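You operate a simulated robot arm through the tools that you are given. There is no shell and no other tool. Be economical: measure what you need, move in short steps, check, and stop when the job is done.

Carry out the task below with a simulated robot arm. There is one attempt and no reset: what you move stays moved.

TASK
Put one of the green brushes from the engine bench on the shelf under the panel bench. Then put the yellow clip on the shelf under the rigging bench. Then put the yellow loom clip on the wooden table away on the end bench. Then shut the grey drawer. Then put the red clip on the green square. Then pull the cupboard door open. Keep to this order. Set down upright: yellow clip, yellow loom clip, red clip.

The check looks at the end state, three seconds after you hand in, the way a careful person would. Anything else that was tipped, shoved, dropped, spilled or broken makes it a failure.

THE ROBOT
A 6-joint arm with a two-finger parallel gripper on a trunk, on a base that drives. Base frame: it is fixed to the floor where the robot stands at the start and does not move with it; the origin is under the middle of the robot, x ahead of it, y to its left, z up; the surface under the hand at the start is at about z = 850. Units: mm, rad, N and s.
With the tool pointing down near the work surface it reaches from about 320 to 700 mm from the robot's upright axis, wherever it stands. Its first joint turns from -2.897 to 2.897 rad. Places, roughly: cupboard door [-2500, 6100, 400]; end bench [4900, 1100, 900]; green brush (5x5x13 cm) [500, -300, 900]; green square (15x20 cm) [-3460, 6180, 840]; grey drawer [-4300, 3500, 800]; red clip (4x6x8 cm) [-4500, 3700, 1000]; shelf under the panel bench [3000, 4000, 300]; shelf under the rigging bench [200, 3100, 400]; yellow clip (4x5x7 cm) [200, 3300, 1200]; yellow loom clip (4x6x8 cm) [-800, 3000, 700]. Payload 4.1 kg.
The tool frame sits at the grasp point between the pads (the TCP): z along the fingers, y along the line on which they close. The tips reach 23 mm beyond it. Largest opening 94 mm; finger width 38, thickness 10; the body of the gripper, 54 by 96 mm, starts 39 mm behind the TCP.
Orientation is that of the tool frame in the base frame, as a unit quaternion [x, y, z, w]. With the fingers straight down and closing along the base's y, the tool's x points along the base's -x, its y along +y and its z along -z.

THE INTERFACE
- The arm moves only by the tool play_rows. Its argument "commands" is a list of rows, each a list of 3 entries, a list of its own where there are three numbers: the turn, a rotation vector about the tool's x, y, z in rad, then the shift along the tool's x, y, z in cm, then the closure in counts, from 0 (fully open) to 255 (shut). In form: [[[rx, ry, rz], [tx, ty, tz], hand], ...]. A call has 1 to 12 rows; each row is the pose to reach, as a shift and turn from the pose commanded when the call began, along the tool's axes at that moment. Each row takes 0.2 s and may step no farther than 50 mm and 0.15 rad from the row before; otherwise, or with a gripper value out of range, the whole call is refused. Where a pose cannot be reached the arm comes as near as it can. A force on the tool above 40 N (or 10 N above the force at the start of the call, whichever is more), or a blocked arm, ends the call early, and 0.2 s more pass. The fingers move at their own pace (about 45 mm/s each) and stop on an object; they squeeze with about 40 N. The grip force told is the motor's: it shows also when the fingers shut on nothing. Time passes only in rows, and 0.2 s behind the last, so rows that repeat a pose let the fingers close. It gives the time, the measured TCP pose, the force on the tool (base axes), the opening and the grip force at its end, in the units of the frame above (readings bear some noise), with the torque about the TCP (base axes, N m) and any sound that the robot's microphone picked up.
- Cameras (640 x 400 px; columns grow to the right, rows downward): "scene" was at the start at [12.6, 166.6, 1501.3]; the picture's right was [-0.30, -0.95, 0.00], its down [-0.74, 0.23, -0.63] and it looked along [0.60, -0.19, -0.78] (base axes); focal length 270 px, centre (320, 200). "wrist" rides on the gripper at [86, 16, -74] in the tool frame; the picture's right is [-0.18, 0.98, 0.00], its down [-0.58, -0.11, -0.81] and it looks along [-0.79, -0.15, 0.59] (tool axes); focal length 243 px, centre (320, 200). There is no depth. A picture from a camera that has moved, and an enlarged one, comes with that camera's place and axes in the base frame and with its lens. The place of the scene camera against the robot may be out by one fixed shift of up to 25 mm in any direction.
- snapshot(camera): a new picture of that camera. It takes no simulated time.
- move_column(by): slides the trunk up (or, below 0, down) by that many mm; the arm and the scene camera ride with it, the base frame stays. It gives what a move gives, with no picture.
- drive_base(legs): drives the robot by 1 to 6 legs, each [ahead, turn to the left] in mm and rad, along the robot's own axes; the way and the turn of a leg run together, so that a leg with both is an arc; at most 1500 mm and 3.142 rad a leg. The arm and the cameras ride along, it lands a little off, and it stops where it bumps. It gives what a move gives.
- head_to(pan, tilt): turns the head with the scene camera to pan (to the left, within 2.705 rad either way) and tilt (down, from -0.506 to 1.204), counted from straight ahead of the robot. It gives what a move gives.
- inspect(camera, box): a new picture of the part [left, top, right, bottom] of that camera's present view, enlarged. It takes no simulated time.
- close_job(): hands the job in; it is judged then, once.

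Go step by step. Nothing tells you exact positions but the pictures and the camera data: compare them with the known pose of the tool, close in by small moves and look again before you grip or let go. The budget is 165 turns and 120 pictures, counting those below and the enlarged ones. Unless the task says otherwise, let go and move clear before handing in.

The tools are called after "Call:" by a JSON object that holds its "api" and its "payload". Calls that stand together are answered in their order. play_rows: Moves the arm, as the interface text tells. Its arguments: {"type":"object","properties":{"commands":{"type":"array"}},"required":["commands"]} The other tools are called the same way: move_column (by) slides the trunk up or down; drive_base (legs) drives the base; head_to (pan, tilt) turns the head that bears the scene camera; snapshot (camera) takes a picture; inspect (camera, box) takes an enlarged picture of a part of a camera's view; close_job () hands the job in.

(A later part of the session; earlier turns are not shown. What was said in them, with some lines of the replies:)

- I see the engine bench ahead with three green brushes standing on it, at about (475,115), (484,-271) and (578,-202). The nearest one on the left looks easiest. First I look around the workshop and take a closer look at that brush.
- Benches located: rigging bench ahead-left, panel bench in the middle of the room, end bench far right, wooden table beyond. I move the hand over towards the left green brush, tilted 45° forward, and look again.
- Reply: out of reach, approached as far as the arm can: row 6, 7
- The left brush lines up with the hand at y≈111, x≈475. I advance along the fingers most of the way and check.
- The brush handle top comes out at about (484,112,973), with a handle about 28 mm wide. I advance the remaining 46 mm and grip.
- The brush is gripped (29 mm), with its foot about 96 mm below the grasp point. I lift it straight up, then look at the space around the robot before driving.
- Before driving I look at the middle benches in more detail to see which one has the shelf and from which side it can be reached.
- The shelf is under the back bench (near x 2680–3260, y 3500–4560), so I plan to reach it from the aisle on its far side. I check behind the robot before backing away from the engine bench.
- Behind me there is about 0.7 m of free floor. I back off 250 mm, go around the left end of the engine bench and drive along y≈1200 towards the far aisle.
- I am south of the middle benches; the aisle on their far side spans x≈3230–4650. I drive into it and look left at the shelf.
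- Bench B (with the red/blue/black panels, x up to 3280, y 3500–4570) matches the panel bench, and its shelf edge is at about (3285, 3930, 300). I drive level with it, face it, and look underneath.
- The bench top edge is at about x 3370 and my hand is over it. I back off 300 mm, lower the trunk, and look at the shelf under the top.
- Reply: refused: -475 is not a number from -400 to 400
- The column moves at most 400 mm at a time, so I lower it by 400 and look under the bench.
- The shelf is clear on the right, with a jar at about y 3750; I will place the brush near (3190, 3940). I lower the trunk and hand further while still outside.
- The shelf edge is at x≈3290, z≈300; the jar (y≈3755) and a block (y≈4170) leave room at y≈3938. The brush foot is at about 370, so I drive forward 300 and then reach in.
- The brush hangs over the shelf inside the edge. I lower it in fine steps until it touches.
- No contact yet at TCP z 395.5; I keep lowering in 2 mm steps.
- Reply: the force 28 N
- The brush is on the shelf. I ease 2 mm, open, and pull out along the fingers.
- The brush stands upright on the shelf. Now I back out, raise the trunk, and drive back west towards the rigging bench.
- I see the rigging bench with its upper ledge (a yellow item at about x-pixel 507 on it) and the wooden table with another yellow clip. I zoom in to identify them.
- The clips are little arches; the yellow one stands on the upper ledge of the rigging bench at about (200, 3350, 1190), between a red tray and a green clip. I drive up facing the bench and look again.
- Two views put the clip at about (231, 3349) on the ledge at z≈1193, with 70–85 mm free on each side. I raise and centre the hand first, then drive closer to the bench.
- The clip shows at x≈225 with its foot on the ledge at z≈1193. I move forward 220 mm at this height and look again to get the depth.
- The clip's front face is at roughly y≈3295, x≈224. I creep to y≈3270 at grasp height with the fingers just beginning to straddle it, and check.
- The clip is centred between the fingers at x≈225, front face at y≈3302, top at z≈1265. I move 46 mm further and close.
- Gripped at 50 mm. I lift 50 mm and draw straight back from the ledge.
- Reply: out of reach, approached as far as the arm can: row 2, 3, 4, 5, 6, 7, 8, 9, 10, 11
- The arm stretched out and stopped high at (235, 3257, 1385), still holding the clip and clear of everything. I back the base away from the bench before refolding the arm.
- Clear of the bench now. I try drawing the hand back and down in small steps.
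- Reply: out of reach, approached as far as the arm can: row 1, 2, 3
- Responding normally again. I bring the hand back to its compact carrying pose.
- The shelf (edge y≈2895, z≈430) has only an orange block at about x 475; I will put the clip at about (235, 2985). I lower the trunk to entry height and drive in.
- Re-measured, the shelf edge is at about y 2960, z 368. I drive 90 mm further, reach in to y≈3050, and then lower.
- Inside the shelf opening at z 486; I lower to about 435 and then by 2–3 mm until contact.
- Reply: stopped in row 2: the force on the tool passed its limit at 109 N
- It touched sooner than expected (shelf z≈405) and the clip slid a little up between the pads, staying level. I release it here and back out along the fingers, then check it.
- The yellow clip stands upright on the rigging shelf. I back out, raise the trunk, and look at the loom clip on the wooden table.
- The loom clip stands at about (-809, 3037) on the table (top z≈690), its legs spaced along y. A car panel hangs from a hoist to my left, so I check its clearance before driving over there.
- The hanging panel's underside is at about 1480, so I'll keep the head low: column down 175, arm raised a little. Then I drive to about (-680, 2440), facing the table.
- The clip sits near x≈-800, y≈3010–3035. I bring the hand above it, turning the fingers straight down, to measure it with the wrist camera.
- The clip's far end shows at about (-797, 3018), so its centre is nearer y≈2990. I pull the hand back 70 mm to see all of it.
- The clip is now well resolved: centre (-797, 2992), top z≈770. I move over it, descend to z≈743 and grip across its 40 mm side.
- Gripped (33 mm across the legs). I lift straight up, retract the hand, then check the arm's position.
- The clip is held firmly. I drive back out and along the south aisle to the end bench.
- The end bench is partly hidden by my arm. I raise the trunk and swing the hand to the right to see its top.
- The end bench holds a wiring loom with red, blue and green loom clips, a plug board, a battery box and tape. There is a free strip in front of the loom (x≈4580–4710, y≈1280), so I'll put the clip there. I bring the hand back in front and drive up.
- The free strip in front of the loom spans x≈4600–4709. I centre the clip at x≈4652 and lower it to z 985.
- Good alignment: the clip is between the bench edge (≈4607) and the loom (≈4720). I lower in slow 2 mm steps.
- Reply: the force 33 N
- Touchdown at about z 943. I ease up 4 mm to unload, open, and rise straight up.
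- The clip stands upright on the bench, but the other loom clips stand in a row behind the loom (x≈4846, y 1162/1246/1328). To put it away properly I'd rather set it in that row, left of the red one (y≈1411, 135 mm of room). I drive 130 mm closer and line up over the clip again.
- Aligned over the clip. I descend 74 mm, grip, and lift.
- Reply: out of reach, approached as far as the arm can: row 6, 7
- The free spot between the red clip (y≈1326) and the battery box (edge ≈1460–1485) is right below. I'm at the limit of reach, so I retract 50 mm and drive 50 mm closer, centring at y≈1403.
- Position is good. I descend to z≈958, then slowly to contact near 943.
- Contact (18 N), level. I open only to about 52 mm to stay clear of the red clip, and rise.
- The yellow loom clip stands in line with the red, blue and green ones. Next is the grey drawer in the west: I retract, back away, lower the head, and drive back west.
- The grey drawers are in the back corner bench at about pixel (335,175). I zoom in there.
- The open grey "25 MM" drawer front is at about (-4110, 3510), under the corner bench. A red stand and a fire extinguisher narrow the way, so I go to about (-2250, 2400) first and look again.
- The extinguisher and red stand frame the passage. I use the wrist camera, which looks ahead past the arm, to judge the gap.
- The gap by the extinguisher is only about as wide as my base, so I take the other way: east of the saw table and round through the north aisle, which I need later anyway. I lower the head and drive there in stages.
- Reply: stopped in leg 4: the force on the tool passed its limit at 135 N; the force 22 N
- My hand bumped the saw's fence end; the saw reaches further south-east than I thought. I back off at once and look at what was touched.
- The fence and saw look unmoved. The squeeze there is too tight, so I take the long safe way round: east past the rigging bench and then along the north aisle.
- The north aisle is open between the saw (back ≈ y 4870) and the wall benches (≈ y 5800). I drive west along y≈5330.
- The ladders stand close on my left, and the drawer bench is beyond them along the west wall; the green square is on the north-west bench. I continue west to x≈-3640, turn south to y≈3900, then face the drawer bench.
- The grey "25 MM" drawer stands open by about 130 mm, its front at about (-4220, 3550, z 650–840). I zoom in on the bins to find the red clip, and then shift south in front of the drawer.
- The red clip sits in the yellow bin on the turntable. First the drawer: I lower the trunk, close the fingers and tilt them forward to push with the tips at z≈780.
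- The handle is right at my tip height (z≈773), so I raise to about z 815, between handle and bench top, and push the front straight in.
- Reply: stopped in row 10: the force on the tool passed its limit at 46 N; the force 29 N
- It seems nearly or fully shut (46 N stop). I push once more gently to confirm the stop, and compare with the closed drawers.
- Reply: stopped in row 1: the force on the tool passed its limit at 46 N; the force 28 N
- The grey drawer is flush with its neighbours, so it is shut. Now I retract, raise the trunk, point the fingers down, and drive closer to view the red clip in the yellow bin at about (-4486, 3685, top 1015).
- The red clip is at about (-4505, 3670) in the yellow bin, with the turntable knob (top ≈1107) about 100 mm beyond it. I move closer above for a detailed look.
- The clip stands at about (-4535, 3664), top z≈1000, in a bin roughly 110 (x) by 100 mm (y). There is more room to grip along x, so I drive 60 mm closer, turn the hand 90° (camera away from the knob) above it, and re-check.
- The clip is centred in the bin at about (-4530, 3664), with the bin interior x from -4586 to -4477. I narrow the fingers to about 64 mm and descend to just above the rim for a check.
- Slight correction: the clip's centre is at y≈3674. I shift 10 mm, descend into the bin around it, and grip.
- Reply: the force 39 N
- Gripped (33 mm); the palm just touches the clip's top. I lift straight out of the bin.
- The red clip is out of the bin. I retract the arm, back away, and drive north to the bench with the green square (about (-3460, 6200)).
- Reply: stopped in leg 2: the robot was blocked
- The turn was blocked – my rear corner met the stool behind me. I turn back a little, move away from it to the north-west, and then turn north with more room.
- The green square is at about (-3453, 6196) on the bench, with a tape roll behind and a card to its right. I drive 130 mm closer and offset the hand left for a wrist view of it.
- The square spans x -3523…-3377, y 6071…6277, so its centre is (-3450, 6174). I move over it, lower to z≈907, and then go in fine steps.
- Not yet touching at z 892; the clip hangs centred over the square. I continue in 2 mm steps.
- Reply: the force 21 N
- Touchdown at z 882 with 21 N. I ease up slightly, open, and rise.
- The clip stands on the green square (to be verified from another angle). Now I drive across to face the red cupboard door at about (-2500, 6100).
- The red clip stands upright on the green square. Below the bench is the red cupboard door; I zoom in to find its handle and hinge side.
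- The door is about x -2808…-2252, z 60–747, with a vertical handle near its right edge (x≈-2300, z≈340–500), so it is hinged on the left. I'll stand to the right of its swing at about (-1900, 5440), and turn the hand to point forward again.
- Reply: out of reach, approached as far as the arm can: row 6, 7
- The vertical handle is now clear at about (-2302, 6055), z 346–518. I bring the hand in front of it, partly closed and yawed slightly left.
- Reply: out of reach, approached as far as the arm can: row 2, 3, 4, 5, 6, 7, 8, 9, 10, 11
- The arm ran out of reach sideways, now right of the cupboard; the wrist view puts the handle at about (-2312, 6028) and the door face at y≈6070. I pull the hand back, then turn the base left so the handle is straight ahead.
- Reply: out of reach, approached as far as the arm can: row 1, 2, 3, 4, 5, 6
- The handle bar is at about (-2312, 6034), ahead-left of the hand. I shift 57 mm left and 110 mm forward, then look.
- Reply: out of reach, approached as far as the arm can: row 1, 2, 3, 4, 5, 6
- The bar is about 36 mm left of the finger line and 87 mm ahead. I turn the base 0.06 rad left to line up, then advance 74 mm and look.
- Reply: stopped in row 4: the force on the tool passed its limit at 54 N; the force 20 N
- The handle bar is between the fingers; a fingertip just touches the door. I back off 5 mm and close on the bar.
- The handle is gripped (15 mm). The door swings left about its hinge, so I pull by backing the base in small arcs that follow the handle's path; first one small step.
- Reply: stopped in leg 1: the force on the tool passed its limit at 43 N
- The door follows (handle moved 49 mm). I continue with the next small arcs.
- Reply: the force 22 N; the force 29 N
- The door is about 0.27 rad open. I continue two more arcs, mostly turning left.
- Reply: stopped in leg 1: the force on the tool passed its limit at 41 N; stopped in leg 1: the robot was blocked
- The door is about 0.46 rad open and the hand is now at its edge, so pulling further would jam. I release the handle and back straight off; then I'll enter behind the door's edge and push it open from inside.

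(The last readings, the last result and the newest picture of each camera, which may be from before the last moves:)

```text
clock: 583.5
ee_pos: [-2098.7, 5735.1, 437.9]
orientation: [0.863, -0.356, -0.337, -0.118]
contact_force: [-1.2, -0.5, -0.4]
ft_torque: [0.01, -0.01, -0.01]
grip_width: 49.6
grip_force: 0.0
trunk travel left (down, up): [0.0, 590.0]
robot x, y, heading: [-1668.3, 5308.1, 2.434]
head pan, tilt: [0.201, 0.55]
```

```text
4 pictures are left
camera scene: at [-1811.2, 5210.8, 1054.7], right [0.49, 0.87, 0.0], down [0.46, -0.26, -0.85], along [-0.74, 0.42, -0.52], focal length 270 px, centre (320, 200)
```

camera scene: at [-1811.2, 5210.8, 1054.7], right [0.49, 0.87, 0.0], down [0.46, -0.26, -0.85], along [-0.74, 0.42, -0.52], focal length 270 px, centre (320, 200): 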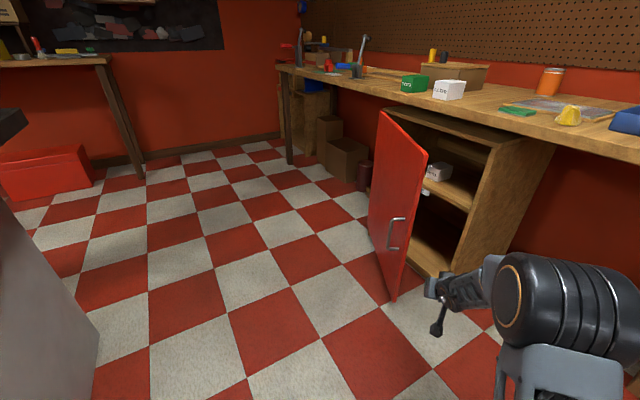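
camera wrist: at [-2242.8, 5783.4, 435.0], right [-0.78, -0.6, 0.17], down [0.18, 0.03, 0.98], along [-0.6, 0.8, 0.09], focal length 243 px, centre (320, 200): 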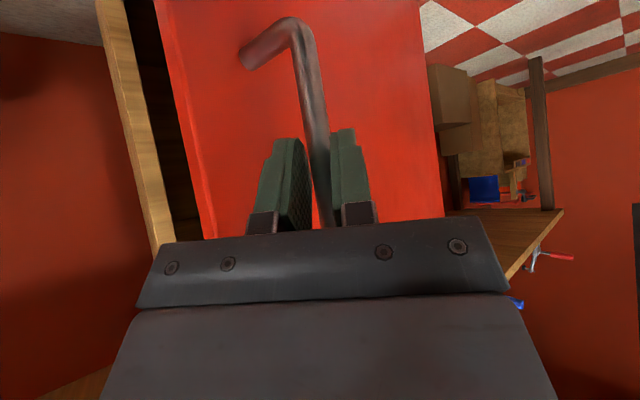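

The door stands about a third open with shelves and a small box inside. I aim a bit further right to pass clear of its edge, close the fingers, and move the hand in just behind the door.

Call:
{"api": "play_rows", "payload": {"commands": [[[0, 0, 0], [0, 0, 0], 255], [[0, 0, 0], [0, 0, 0], 255], [[0, 0, 0], [0, 0, 0], 255], [[0, 0, 0], [0, 0, 0], 255]]}}

Call:
{"api": "drive_base", "payload": {"legs": [[0, -0.059], [265, 0]]}}

Call:
{"api": "snapshot", "payload": {"camera": "wrist"}}

```text
clock: 584.5
ee_pos: [-2099.7, 5734.0, 437.4]
orientation: [0.864, -0.356, -0.337, -0.117]
contact_force: [-0.2, 0.5, 0.2]
ft_torque: [-0.02, -0.01, -0.01]
grip_width: 0.1
grip_force: 40.0
trunk travel left (down, up): [0.0, 590.0]
robot x, y, heading: [-1670.8, 5307.2, 2.426]
head pan, tilt: [0.201, 0.55]
```

```text
clock: 586.9
ee_pos: [-2264.4, 5944.0, 436.4]
orientation: [0.853, -0.38, -0.333, -0.126]
contact_force: [0.0, 0.3, -0.7]
ft_torque: [0.04, 0.02, 0.01]
grip_width: 0.0
grip_force: 40.1
trunk travel left (down, up): [0.0, 590.0]
robot x, y, heading: [-1862.2, 5490.9, 2.371]
head pan, tilt: [0.201, 0.55]
```

```text
3 pictures are left
camera wrist: at [-2198.6, 5848.5, 435.2], right [-0.81, -0.56, 0.16], down [0.18, 0.02, 0.98], along [-0.56, 0.83, 0.08], focal length 243 px, centre (320, 200)
```

wrist: 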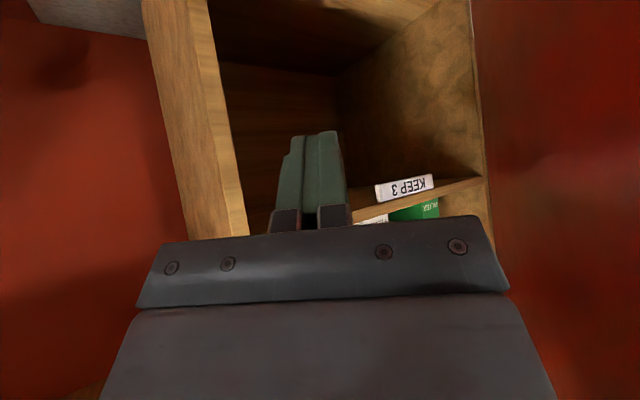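

The hand is in the gap behind the door, clear of the contents. Now I sweep left with slight forward motion to push the door open.

Call:
{"api": "drive_base", "payload": {"legs": [[60, 0.15], [60, 0.15]]}}

Call:
{"api": "drive_base", "payload": {"legs": [[60, 0.15], [60, 0.15]]}}

```text
clock: 588.5
ee_pos: [-2474.9, 5873.4, 437.9]
orientation: [0.9, -0.25, -0.349, -0.076]
contact_force: [0.2, 0.2, -0.3]
ft_torque: [-0.01, 0.0, 0.0]
grip_width: 0.0
grip_force: 39.9
trunk travel left (down, up): [0.0, 590.0]
robot x, y, heading: [-1955.2, 5564.4, 2.671]
head pan, tilt: [0.201, 0.55]
```

```text
clock: 590.2
ee_pos: [-2658.8, 5744.7, 437.4]
orientation: [0.927, -0.113, -0.356, -0.023]
contact_force: [0.1, 0.7, 0.1]
ft_torque: [0.0, -0.02, 0.01]
grip_width: 0.0
grip_force: 39.8
trunk travel left (down, up): [0.0, 590.0]
robot x, y, heading: [-2070.6, 5600.3, 2.966]
head pan, tilt: [0.201, 0.55]
```

No resistance; the hand is now where the door must be about 64° open. I push a little further, then look.

Call:
{"api": "drive_base", "payload": {"legs": [[60, 0.1], [30, 0.08]]}}

Call:
{"api": "head_to", "payload": {"pan": -0.15, "tilt": 0.6}}

Call:
{"api": "snapshot", "payload": {"camera": "scene"}}

```text
clock: 591.7
ee_pos: [-2765.1, 5647.8, 437.0]
orientation: [0.933, -0.029, -0.358, 0.009]
contact_force: [-0.5, -0.2, 0.2]
ft_torque: [0.01, 0.01, 0.02]
grip_width: 0.0
grip_force: 40.0
trunk travel left (down, up): [0.0, 590.0]
robot x, y, heading: [-2160.0, 5609.4, -3.134]
head pan, tilt: [0.201, 0.55]
```

```text
clock: 592.5
ee_pos: [-2764.0, 5647.1, 436.6]
orientation: [0.934, -0.03, -0.356, 0.009]
contact_force: [-0.6, -0.4, -0.2]
ft_torque: [0.01, 0.0, 0.02]
grip_width: 0.0
grip_force: 40.1
trunk travel left (down, up): [0.0, 590.0]
robot x, y, heading: [-2159.7, 5609.3, -3.13]
head pan, tilt: [-0.15, 0.6]
```

```text
2 pictures are left
camera scene: at [-2187.5, 5479.9, 1050.2], right [0.14, 0.99, 0.0], down [0.56, -0.08, -0.83], along [-0.82, 0.12, -0.56], focal length 270 px, centre (320, 200)
```

scene: 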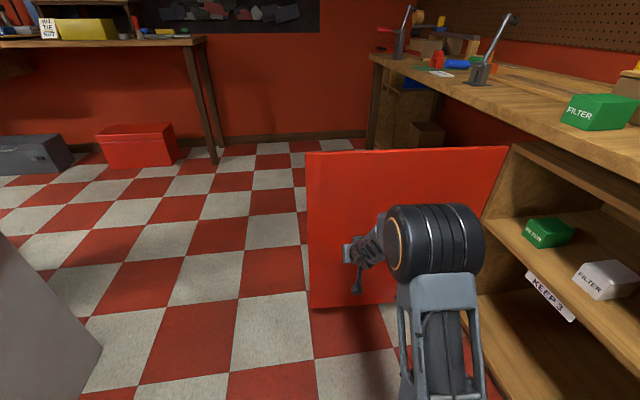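

The door is open about 85°. I back straight away from it and take one last look at the red clip and door.

Call:
{"api": "drive_base", "payload": {"legs": [[-350, 0]]}}

Call:
{"api": "move_column", "payload": {"by": 300}}

Call:
{"api": "snapshot", "payload": {"camera": "scene"}}

```text
clock: 594.8
ee_pos: [-2417.2, 5650.9, 437.0]
orientation: [0.934, -0.031, -0.356, 0.008]
contact_force: [0.7, -0.1, -0.5]
ft_torque: [0.01, -0.02, 0.0]
grip_width: 0.0
grip_force: 40.2
trunk travel left (down, up): [0.0, 590.0]
robot x, y, heading: [-1812.3, 5612.5, -3.133]
head pan, tilt: [-0.15, 0.6]
```

```text
clock: 597.8
ee_pos: [-2417.7, 5650.1, 736.2]
orientation: [0.934, -0.03, -0.356, 0.009]
contact_force: [-0.1, 0.1, -0.8]
ft_torque: [-0.01, 0.0, 0.01]
grip_width: 0.0
grip_force: 40.1
trunk travel left (down, up): [-300.0, 290.0]
robot x, y, heading: [-1810.9, 5615.4, -3.14]
head pan, tilt: [-0.15, 0.6]
```

```text
1 pictures are left
camera scene: at [-1840.1, 5482.1, 1350.2], right [0.14, 0.99, 0.0], down [0.56, -0.08, -0.83], along [-0.82, 0.12, -0.56], focal length 270 px, centre (320, 200)
```

scene: 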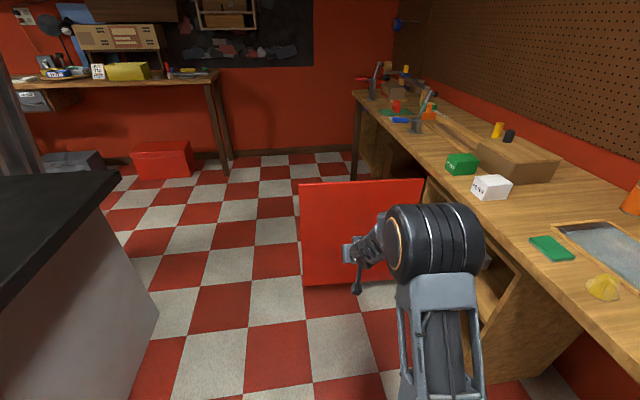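

The red clip stands on the green square, the drawer is shut, the cupboard door is open and the hand is clear, so I hand in.

Call:
{"api": "close_job", "payload": {}}

```text
The job is handed in.
```

I did all six steps in the order you gave and handed the job in. I don't have the check's verdict.

1. **Green brush:** it stands on the shelf under the panel bench.
2. **Yellow clip:** it stands upright on the shelf under the rigging bench.
3. **Yellow loom clip:** it stands upright on the end bench, in line with the red, blue and green loom clips. I first set it down in front of the loom, then moved it into the row.
4. **Grey drawer:** it is shut, flush with the drawers beside it.
5. **Red clip:** it stands upright on the green square.
6. **Cupboard door:** it is open about 85°.

Two bumps could count against the result:
- **Saw fence:** my hand hit the fence on the saw table. It looked unmoved in the pictures afterwards.
- **Behind me, near the drawer bench:** a turn was blocked there, probably by the white stool. I backed off straight away but did not check whether it shifted.
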